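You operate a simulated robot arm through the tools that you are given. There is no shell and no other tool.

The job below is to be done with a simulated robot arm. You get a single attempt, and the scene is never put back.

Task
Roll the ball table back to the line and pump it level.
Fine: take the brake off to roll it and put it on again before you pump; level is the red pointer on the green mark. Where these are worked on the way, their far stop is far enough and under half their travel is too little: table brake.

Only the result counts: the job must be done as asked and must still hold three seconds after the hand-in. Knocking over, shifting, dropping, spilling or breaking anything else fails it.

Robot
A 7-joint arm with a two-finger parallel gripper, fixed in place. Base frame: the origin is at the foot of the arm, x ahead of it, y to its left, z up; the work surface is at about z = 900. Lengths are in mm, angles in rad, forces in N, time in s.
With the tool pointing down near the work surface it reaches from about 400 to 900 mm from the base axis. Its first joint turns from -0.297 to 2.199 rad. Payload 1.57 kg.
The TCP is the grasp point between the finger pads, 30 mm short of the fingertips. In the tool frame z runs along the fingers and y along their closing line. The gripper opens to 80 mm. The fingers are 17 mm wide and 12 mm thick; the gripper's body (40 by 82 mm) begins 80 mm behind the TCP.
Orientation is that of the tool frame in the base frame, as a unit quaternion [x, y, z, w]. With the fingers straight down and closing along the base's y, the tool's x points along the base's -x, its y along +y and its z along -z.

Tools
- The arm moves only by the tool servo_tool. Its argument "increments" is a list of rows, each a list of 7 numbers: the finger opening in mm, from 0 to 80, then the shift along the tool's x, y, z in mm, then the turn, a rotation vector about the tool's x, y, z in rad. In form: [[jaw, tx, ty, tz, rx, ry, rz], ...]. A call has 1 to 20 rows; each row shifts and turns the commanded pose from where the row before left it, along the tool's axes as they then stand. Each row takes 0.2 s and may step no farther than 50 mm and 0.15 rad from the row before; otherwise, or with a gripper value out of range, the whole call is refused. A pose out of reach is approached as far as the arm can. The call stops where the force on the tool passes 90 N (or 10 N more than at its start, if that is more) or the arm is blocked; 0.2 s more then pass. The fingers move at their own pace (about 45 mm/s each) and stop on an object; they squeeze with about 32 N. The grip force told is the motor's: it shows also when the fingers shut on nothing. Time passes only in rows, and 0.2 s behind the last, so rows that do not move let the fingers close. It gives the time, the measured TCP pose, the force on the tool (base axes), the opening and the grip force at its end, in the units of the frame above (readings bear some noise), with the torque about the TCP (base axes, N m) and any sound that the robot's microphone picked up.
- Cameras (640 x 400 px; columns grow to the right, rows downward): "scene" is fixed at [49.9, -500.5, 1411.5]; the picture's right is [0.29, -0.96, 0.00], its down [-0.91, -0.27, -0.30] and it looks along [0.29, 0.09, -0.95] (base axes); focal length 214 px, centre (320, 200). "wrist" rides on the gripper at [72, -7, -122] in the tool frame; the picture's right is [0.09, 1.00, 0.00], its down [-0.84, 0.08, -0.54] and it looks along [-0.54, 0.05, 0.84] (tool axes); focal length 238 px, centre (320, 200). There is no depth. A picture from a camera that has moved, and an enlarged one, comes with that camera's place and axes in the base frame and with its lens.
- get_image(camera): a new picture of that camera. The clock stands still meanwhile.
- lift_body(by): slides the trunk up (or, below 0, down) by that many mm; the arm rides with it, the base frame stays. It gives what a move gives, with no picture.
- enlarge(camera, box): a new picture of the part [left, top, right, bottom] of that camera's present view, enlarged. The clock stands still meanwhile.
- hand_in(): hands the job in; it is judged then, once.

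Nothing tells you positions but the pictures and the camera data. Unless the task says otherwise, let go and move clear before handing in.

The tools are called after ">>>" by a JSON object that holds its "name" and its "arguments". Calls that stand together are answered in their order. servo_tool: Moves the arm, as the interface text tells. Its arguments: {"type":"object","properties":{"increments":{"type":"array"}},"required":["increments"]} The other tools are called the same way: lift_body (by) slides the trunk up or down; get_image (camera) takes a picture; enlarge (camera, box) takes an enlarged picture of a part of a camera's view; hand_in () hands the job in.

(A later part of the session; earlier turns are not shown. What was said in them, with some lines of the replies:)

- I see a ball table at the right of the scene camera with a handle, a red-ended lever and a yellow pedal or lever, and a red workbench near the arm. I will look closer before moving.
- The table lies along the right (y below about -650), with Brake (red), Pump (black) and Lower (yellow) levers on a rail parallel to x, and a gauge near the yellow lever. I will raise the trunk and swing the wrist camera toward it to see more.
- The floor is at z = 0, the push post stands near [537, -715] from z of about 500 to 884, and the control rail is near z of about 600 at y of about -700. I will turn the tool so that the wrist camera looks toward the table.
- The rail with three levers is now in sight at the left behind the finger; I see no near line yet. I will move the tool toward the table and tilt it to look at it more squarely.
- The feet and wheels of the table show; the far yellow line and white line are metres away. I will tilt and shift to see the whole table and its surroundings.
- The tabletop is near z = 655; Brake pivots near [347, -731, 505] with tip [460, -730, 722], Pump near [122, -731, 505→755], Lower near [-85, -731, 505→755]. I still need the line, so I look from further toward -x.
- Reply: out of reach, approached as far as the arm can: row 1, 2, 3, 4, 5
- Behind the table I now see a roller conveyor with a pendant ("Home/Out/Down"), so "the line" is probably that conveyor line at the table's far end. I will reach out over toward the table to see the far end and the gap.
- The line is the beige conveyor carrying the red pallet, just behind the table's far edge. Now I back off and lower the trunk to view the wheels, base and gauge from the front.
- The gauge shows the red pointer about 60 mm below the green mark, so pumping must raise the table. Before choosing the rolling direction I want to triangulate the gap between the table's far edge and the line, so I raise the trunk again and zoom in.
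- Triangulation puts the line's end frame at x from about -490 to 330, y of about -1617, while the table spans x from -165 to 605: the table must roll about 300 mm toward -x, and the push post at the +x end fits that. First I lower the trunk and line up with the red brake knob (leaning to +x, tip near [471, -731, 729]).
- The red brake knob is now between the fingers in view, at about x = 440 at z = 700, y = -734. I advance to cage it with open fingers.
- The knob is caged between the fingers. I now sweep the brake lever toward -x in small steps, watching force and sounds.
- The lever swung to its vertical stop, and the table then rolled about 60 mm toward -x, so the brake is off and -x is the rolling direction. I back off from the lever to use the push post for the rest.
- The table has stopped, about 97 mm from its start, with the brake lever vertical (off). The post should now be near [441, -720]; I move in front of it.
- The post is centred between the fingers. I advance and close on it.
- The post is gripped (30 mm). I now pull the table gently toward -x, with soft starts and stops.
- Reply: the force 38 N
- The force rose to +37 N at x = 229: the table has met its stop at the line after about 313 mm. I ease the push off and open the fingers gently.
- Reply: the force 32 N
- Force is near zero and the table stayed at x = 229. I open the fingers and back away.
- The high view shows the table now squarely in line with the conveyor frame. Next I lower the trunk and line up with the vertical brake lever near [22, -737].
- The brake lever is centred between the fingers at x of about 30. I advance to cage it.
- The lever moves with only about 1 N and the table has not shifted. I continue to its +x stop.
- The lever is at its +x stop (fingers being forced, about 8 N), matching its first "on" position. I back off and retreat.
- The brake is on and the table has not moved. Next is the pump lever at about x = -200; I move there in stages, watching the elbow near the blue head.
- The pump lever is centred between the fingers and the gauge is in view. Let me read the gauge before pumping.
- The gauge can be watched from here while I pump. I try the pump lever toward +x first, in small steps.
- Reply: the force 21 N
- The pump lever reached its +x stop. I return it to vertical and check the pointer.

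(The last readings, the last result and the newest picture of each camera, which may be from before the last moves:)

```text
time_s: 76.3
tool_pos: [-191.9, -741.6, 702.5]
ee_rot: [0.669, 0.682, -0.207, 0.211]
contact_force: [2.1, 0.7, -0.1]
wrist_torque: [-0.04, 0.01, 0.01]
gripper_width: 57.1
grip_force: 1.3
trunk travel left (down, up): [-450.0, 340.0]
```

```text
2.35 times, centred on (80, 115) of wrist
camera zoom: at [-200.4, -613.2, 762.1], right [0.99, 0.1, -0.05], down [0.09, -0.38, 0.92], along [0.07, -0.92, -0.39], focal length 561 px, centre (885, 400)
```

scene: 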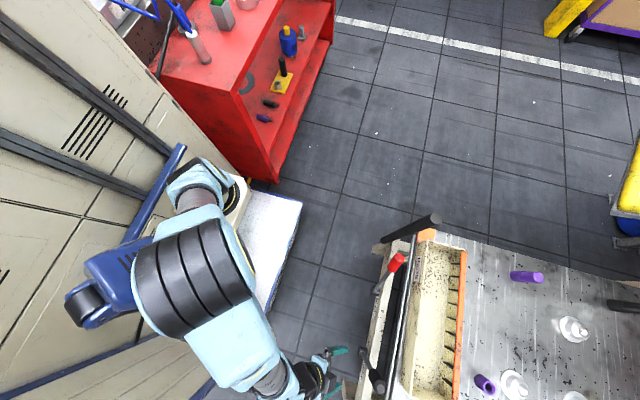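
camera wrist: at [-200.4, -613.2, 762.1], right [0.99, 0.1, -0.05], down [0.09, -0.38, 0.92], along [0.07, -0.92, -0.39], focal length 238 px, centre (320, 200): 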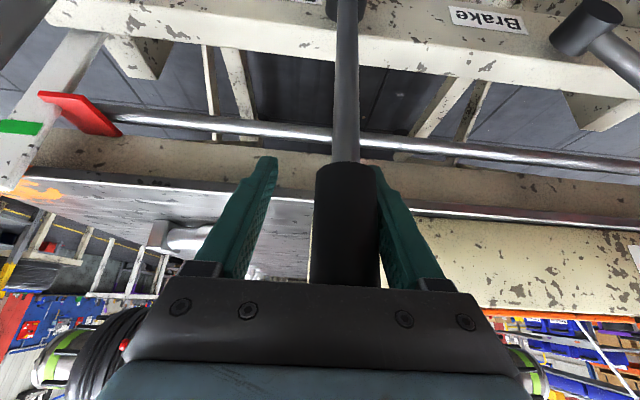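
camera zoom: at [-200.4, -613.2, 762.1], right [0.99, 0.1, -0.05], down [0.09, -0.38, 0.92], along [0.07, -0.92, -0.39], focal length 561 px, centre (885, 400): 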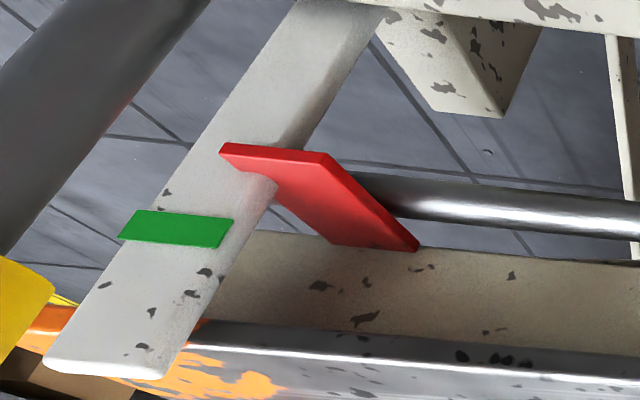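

One full stroke raised the pointer about 25 mm; about 34 mm remain. I make sure the lever is fully back at its rest stop.

>>> {"name": "servo_tool", "arguments": {"increments": [[55, 0, -4, 0, 0, 0, 0], [55, 0, -4, 0, 0, 0, 0], [55, 0, 0, 0, 0, 0, 0]]}}

>>> {"name": "enlarge", "arguments": {"camera": "wrist", "box": [0, 30, 160, 200]}}

```text
time_s: 77.2
tool_pos: [-197.3, -741.5, 701.3]
ee_rot: [0.667, 0.683, -0.206, 0.212]
contact_force: [10.8, -4.0, 1.2]
wrist_torque: [0.07, 0.15, -0.33]
gripper_width: 65.5
grip_force: 5.9
trunk travel left (down, up): [-450.0, 340.0]
```

```text
2.35 times, centred on (80, 115) of wrist
camera zoom: at [-207.4, -613.4, 762.0], right [0.99, 0.1, -0.05], down [0.09, -0.38, 0.92], along [0.07, -0.92, -0.39], focal length 561 px, centre (885, 400)
```

zoom: 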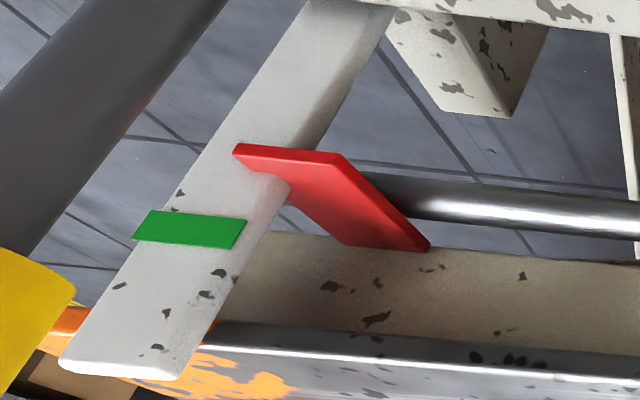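

>>> {"name": "servo_tool", "arguments": {"increments": [[55, 0, 5, 0, 0, 0, 0], [55, 0, 8, 0, 0, 0, 0], [55, 0, 8, 0, 0, 0, 0], [55, 0, 8, 0, 0, 0, 0], [55, 0, 8, 0, 0, 0, 0], [55, 0, 8, 0, 0, 0, 0], [55, 0, 8, 0, 0, 0, 0], [55, 0, 8, 0, 0, 0, 0], [55, 0, 0, 0, 0, 0, 0]]}}

>>> {"name": "get_image", "arguments": {"camera": "wrist"}}

>>> {"name": "enlarge", "arguments": {"camera": "wrist", "box": [0, 30, 160, 200]}}

```text
time_s: 79.2
tool_pos: [-139.3, -739.8, 701.7]
ee_rot: [0.668, 0.683, -0.207, 0.212]
contact_force: [-1.1, -0.6, -0.1]
wrist_torque: [-0.01, 0.03, 0.04]
gripper_width: 55.5
grip_force: 0.5
trunk travel left (down, up): [-450.0, 340.0]
```

```text
taken
camera wrist: at [-147.3, -611.4, 762.6], right [0.99, 0.1, -0.05], down [0.09, -0.38, 0.92], along [0.07, -0.92, -0.39], focal length 238 px, centre (320, 200)
```

wrist: 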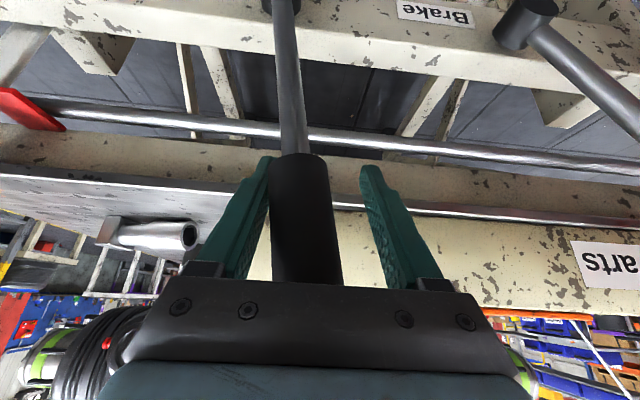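

```text
2.35 times, centred on (80, 115) of wrist
camera zoom: at [-147.3, -611.4, 762.6], right [0.99, 0.1, -0.05], down [0.09, -0.38, 0.92], along [0.07, -0.92, -0.39], focal length 561 px, centre (885, 400)
```

zoom: 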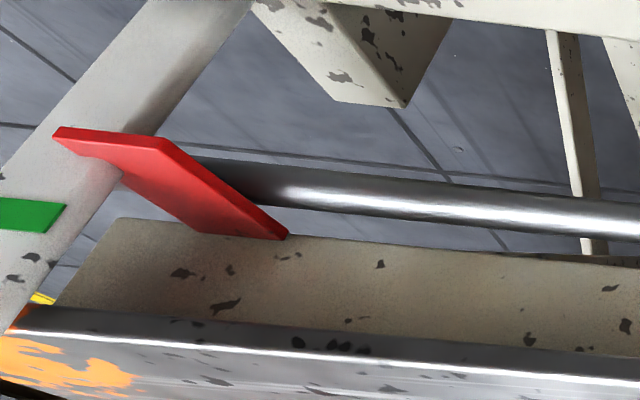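

>>> {"name": "servo_tool", "arguments": {"increments": [[55, 0, 6, 0, 0, 0, 0], [55, 0, 6, 0, 0, 0, 0], [55, 0, 6, 0, 0, 0, 0], [55, 0, 6, 0, 0, 0, 0], [55, 0, 0, 0, 0, 0, 0]]}}

>>> {"name": "get_image", "arguments": {"camera": "wrist"}}

>>> {"name": "enlarge", "arguments": {"camera": "wrist", "box": [0, 30, 160, 200]}}

```text
time_s: 80.3
tool_pos: [-113.8, -739.5, 702.2]
ee_rot: [0.668, 0.683, -0.207, 0.212]
contact_force: [-0.2, -0.2, -1.3]
wrist_torque: [-0.01, 0.01, 0.0]
gripper_width: 55.8
grip_force: 0.2
trunk travel left (down, up): [-450.0, 340.0]
```

```text
taken
camera wrist: at [-123.1, -611.1, 762.4], right [0.99, 0.1, -0.05], down [0.09, -0.38, 0.92], along [0.07, -0.92, -0.39], focal length 238 px, centre (320, 200)
```

wrist: 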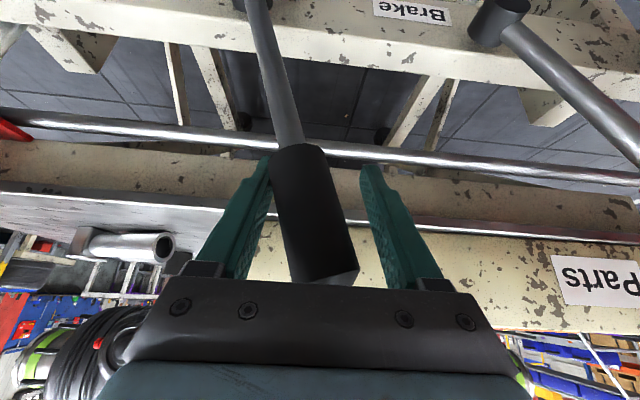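

```text
2.35 times, centred on (80, 115) of wrist
camera zoom: at [-123.1, -611.1, 762.4], right [0.99, 0.1, -0.05], down [0.09, -0.38, 0.92], along [0.07, -0.92, -0.39], focal length 561 px, centre (885, 400)
```

zoom: 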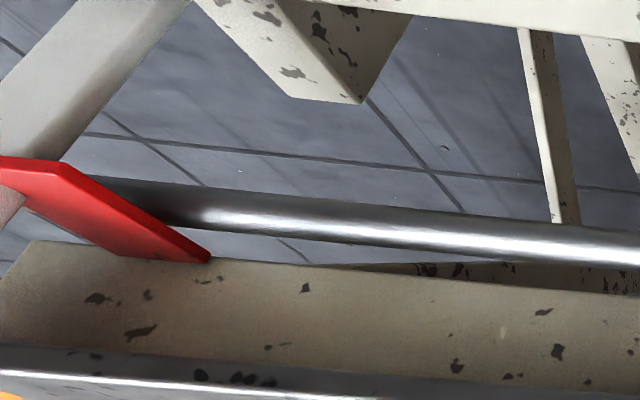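

The table rises during the forward part of the stroke, about 13 mm so far in this one. I finish the stroke slowly.

>>> {"name": "servo_tool", "arguments": {"increments": [[55, 0, 5, 0, 0, 0, 0], [55, 0, 5, 0, 0, 0, 0], [55, 0, 5, 0, 0, 0, 0], [55, 0, 3, 0, 0, 0, 0], [55, 0, 0, 0, 0, 0, 0]]}}

>>> {"name": "enlarge", "arguments": {"camera": "wrist", "box": [0, 30, 160, 200]}}

>>> {"name": "get_image", "arguments": {"camera": "wrist"}}

```text
time_s: 81.5
tool_pos: [-96.5, -739.3, 701.5]
ee_rot: [0.668, 0.683, -0.207, 0.211]
contact_force: [-1.8, 0.2, -0.1]
wrist_torque: [-0.02, 0.04, 0.04]
gripper_width: 55.8
grip_force: 0.3
trunk travel left (down, up): [-450.0, 340.0]
```

```text
2.35 times, centred on (80, 115) of wrist
camera zoom: at [-105.1, -610.8, 761.9], right [0.99, 0.1, -0.05], down [0.09, -0.38, 0.92], along [0.07, -0.92, -0.39], focal length 561 px, centre (885, 400)
```

zoom: 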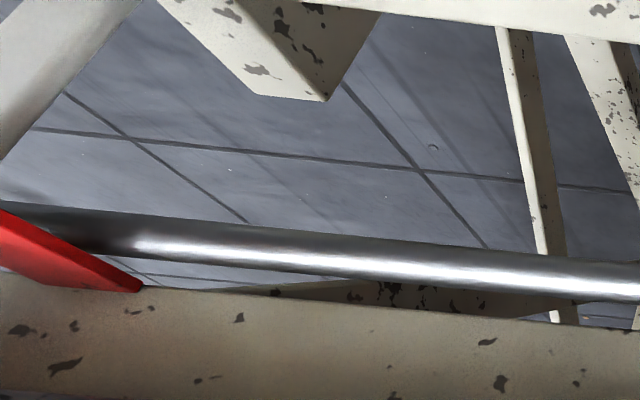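

```text
taken
camera wrist: at [-105.1, -610.8, 761.9], right [0.99, 0.1, -0.05], down [0.09, -0.38, 0.92], along [0.07, -0.92, -0.39], focal length 238 px, centre (320, 200)
```

wrist: 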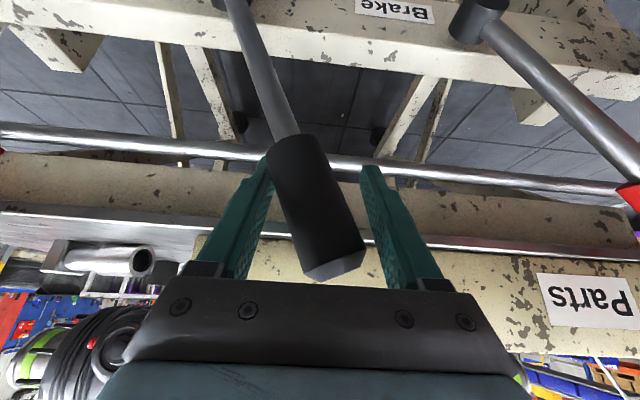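

>>> {"name": "servo_tool", "arguments": {"increments": [[55, 0, 3, 0, 0, 0, 0], [55, 0, 3, 0, 0, 0, 0], [55, 0, 0, 0, 0, 0, 0]]}}

>>> {"name": "enlarge", "arguments": {"camera": "wrist", "box": [0, 30, 160, 200]}}

```text
time_s: 82.3
tool_pos: [-89.7, -739.5, 701.9]
ee_rot: [0.668, 0.683, -0.207, 0.211]
contact_force: [-1.2, -1.4, -0.2]
wrist_torque: [-0.01, 0.01, 0.01]
gripper_width: 56.6
grip_force: 1.0
trunk travel left (down, up): [-450.0, 340.0]
```

```text
2.35 times, centred on (80, 115) of wrist
camera zoom: at [-99.4, -610.7, 762.2], right [0.99, 0.1, -0.05], down [0.09, -0.38, 0.92], along [0.07, -0.92, -0.39], focal length 561 px, centre (885, 400)
```

zoom: 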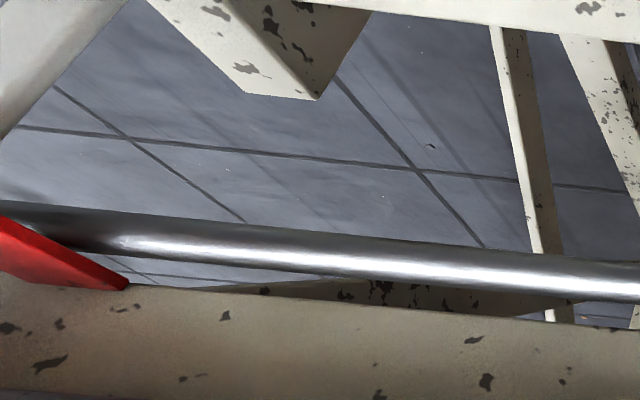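

>>> {"name": "servo_tool", "arguments": {"increments": [[55, 0, -8, 0, 0, 0, 0], [55, 0, -10, 0, 0, 0, 0], [55, 0, -10, 0, 0, 0, 0], [55, 0, -10, 0, 0, 0, 0], [55, 0, -10, 0, 0, 0, 0], [55, 0, -10, 0, 0, 0, 0], [55, 0, -10, 0, 0, 0, 0], [55, 0, -10, 0, 0, 0, 0], [55, 0, -10, 0, 0, 0, 0], [55, 0, -8, 0, 0, 0, 0], [55, 0, -6, 0, 0, 0, 0], [55, 0, 0, 0, 0, 0, 0]]}}

>>> {"name": "enlarge", "arguments": {"camera": "wrist", "box": [0, 30, 160, 200]}}

>>> {"name": "get_image", "arguments": {"camera": "wrist"}}

```text
time_s: 85.0
tool_pos: [-192.7, -740.1, 702.0]
ee_rot: [0.669, 0.682, -0.207, 0.211]
contact_force: [-0.1, 0.7, 0.1]
wrist_torque: [0.0, 0.0, 0.0]
gripper_width: 55.0
grip_force: 0.0
trunk travel left (down, up): [-450.0, 340.0]
```

```text
2.35 times, centred on (80, 115) of wrist
camera zoom: at [-201.4, -612.9, 762.1], right [0.99, 0.1, -0.05], down [0.09, -0.38, 0.92], along [0.07, -0.92, -0.39], focal length 561 px, centre (885, 400)
```

zoom: 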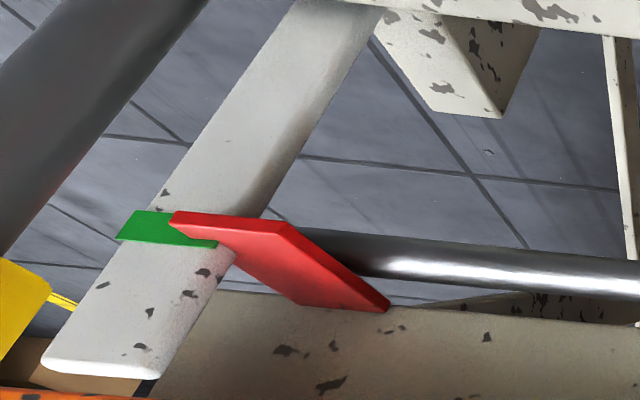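

```text
taken
camera wrist: at [-201.4, -612.9, 762.1], right [0.99, 0.1, -0.05], down [0.09, -0.38, 0.92], along [0.07, -0.92, -0.39], focal length 238 px, centre (320, 200)
```

wrist: 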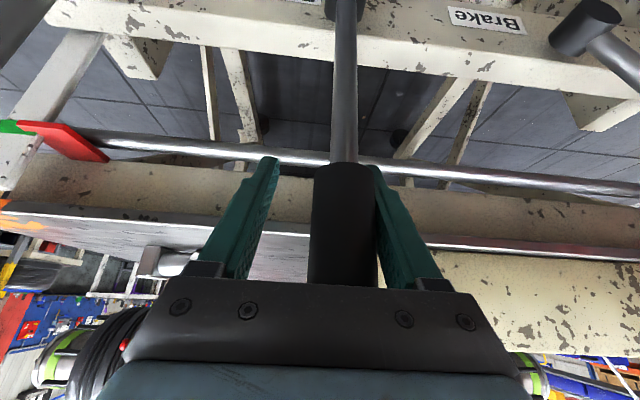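

The pointer now overlaps the green mark, but I am looking from above, so parallax may mislead. I retreat and lower the camera to the mark's own height to judge it squarely.

>>> {"name": "servo_tool", "arguments": {"increments": [[65, 0, 3, 0, 0, 0, 0], [70, 29, 0.8, -19.8, 0, 0, 0], [80, 29, 0.8, -19.8, 0, 0, 0], [80, 29, 0.8, -19.8, 0, 0, 0], [80, 29, 0.8, -19.8, 0, 0, 0], [80, 20.7, 0, 30.3, 0, 0, 0], [80, 20.7, 0, 30.3, 0, 0, 0], [80, 20.7, 0, 30.3, 0, 0, 0]]}}

>>> {"name": "get_image", "arguments": {"camera": "wrist"}}

```text
time_s: 86.8
tool_pos: [-190.2, -601.1, 589.2]
ee_rot: [0.669, 0.682, -0.208, 0.211]
contact_force: [-0.3, -0.1, -0.8]
wrist_torque: [-0.02, -0.03, 0.01]
gripper_width: 80.1
grip_force: 0.1
trunk travel left (down, up): [-450.0, 340.0]
```

```text
taken
camera wrist: at [-198.4, -473.6, 649.6], right [0.99, 0.1, -0.05], down [0.09, -0.38, 0.92], along [0.07, -0.92, -0.39], focal length 238 px, centre (320, 200)
```

wrist: 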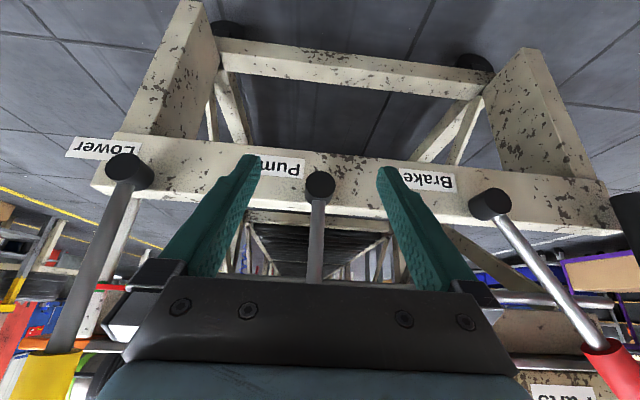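

>>> {"name": "enlarge", "arguments": {"camera": "wrist", "box": [60, 230, 160, 350]}}

```text
3.33 times, centred on (110, 290) of wrist
camera zoom: at [-198.4, -473.6, 649.6], right [0.99, 0.1, -0.05], down [0.09, -0.38, 0.92], along [0.07, -0.92, -0.39], focal length 794 px, centre (1020, -100)
```

zoom: 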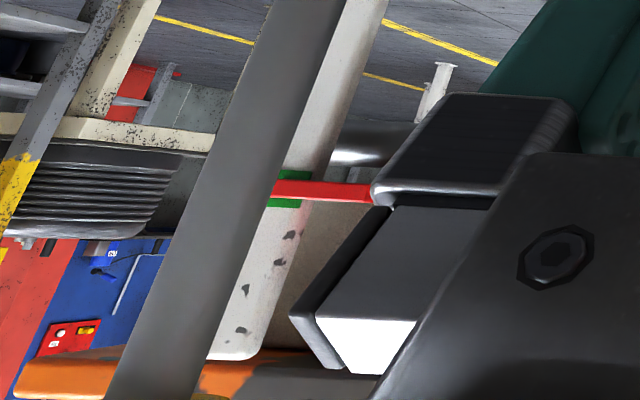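

Seen edge-on from its own height, the red pointer lies inside the green mark, within about 1 mm of its centre. I move clear and take a last look at the brake, table and line from above.

>>> {"name": "servo_tool", "arguments": {"increments": [[80, 30, 10, -20, 0, 0, 0], [80, 30, 20, -20, 0, 0, 0], [80, 10, 30, -20, 0, 0, 0], [80, 0, 40, -20, 0, 0, 0], [80, 0, 45, 0, 0, 0, 0], [80, 0, 45, 0, 0, 0, 0], [80, 0, 45, 0, 0, 0, 0]]}}

>>> {"name": "lift_body", "arguments": {"by": 335}}

>>> {"name": "get_image", "arguments": {"camera": "wrist"}}

>>> {"name": "get_image", "arguments": {"camera": "scene"}}

```text
time_s: 88.3
tool_pos: [32.5, -510.9, 613.3]
ee_rot: [0.669, 0.682, -0.207, 0.211]
contact_force: [0.4, 0.0, 0.6]
wrist_torque: [0.05, -0.02, 0.0]
gripper_width: 79.9
grip_force: 0.0
out of reach, approached as far as the arm can: row 7
trunk travel left (down, up): [-450.0, 340.0]
```

```text
time_s: 91.6
tool_pos: [34.1, -511.2, 947.3]
ee_rot: [0.668, 0.682, -0.207, 0.211]
contact_force: [0.2, 0.0, -0.7]
wrist_torque: [0.0, 0.0, 0.02]
gripper_width: 80.2
grip_force: 0.0
trunk travel left (down, up): [-785.0, 5.0]
```

```text
taken
camera wrist: at [24.5, -384.5, 1008.9], right [0.99, 0.1, -0.05], down [0.09, -0.38, 0.92], along [0.07, -0.92, -0.39], focal length 238 px, centre (320, 200)
```

wrist: 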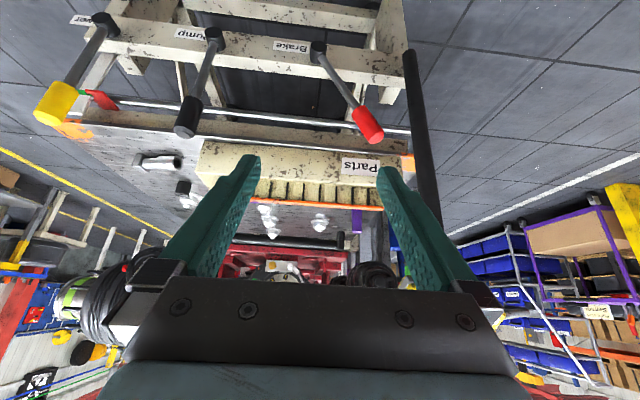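

```text
taken
```

scene: 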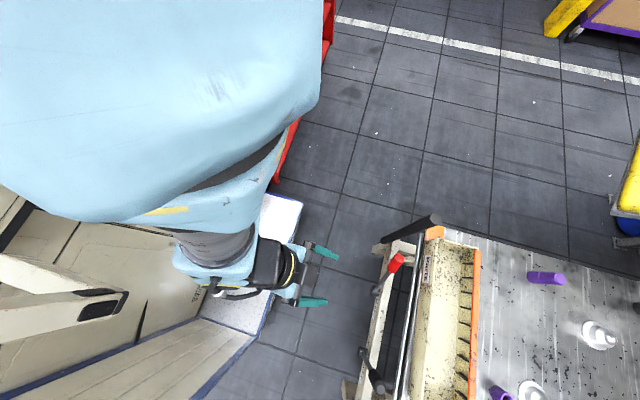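

>>> {"name": "enlarge", "arguments": {"camera": "wrist", "box": [40, 10, 440, 260]}}

>>> {"name": "enlarge", "arguments": {"camera": "wrist", "box": [220, 170, 420, 290]}}

>>> {"name": "enlarge", "arguments": {"camera": "scene", "box": [340, 200, 640, 400]}}

```text
1.60 times, centred on (240, 135) of wrist
camera zoom: at [24.5, -384.5, 1008.9], right [0.99, 0.1, -0.05], down [0.09, -0.38, 0.92], along [0.07, -0.92, -0.39], focal length 381 px, centre (448, 304)
```

zoom: 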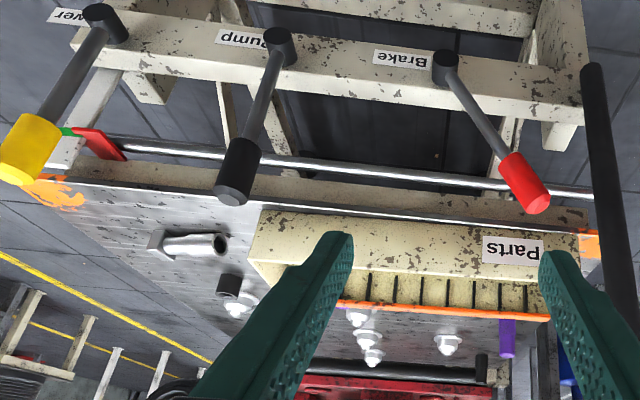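

```text
3.20 times, centred on (320, 230) of wrist
camera zoom: at [24.5, -384.5, 1008.9], right [0.99, 0.1, -0.05], down [0.09, -0.38, 0.92], along [0.07, -0.92, -0.39], focal length 763 px, centre (320, 104)
```

zoom: 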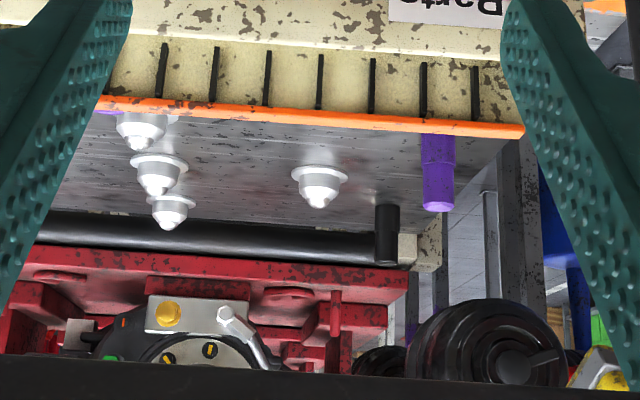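

```text
2.00 times, centred on (490, 300) of scene
camera zoom: at [49.9, -500.5, 1411.5], right [0.29, -0.96, 0.0], down [-0.91, -0.27, -0.3], along [0.29, 0.09, -0.95], focal length 429 px, centre (-20, 0)
```

zoom: 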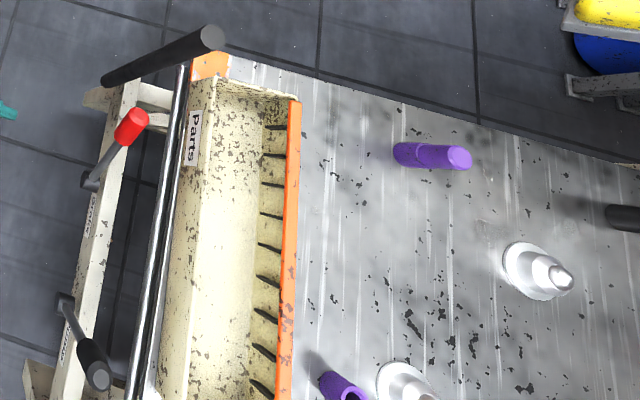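

The table stands at the line with its top level with the conveyor frame, the brake lever is on, the pointer is on green, everything on the table is still standing, and the arm is clear. I hand the job in.

>>> {"name": "hand_in", "arguments": {}}

```text
The job is handed in.
```

The ball table is rolled back to the line, braked and pumped level, and the job is handed in. I have no verdict from the judging yet.

- **Line:** I took "the line" to be the roller conveyor behind the table, since the floor lines are metres away. The table rolled about 313 mm toward -x until it met a hard stop. From above it looked square with the conveyor frame.
- **Brake:** The lever was at its off stop while the table rolled. I pushed it back to its on stop before pumping, and the table did not shift.
- **Level:** Two pump strokes raised the table. Seen from its own height, the red pointer sat inside the green mark, within about 1 mm of centre.
- **Surroundings:** The pieces on the table that I could see were still standing in the last pictures. The arm had let go and moved clear before hand-in.
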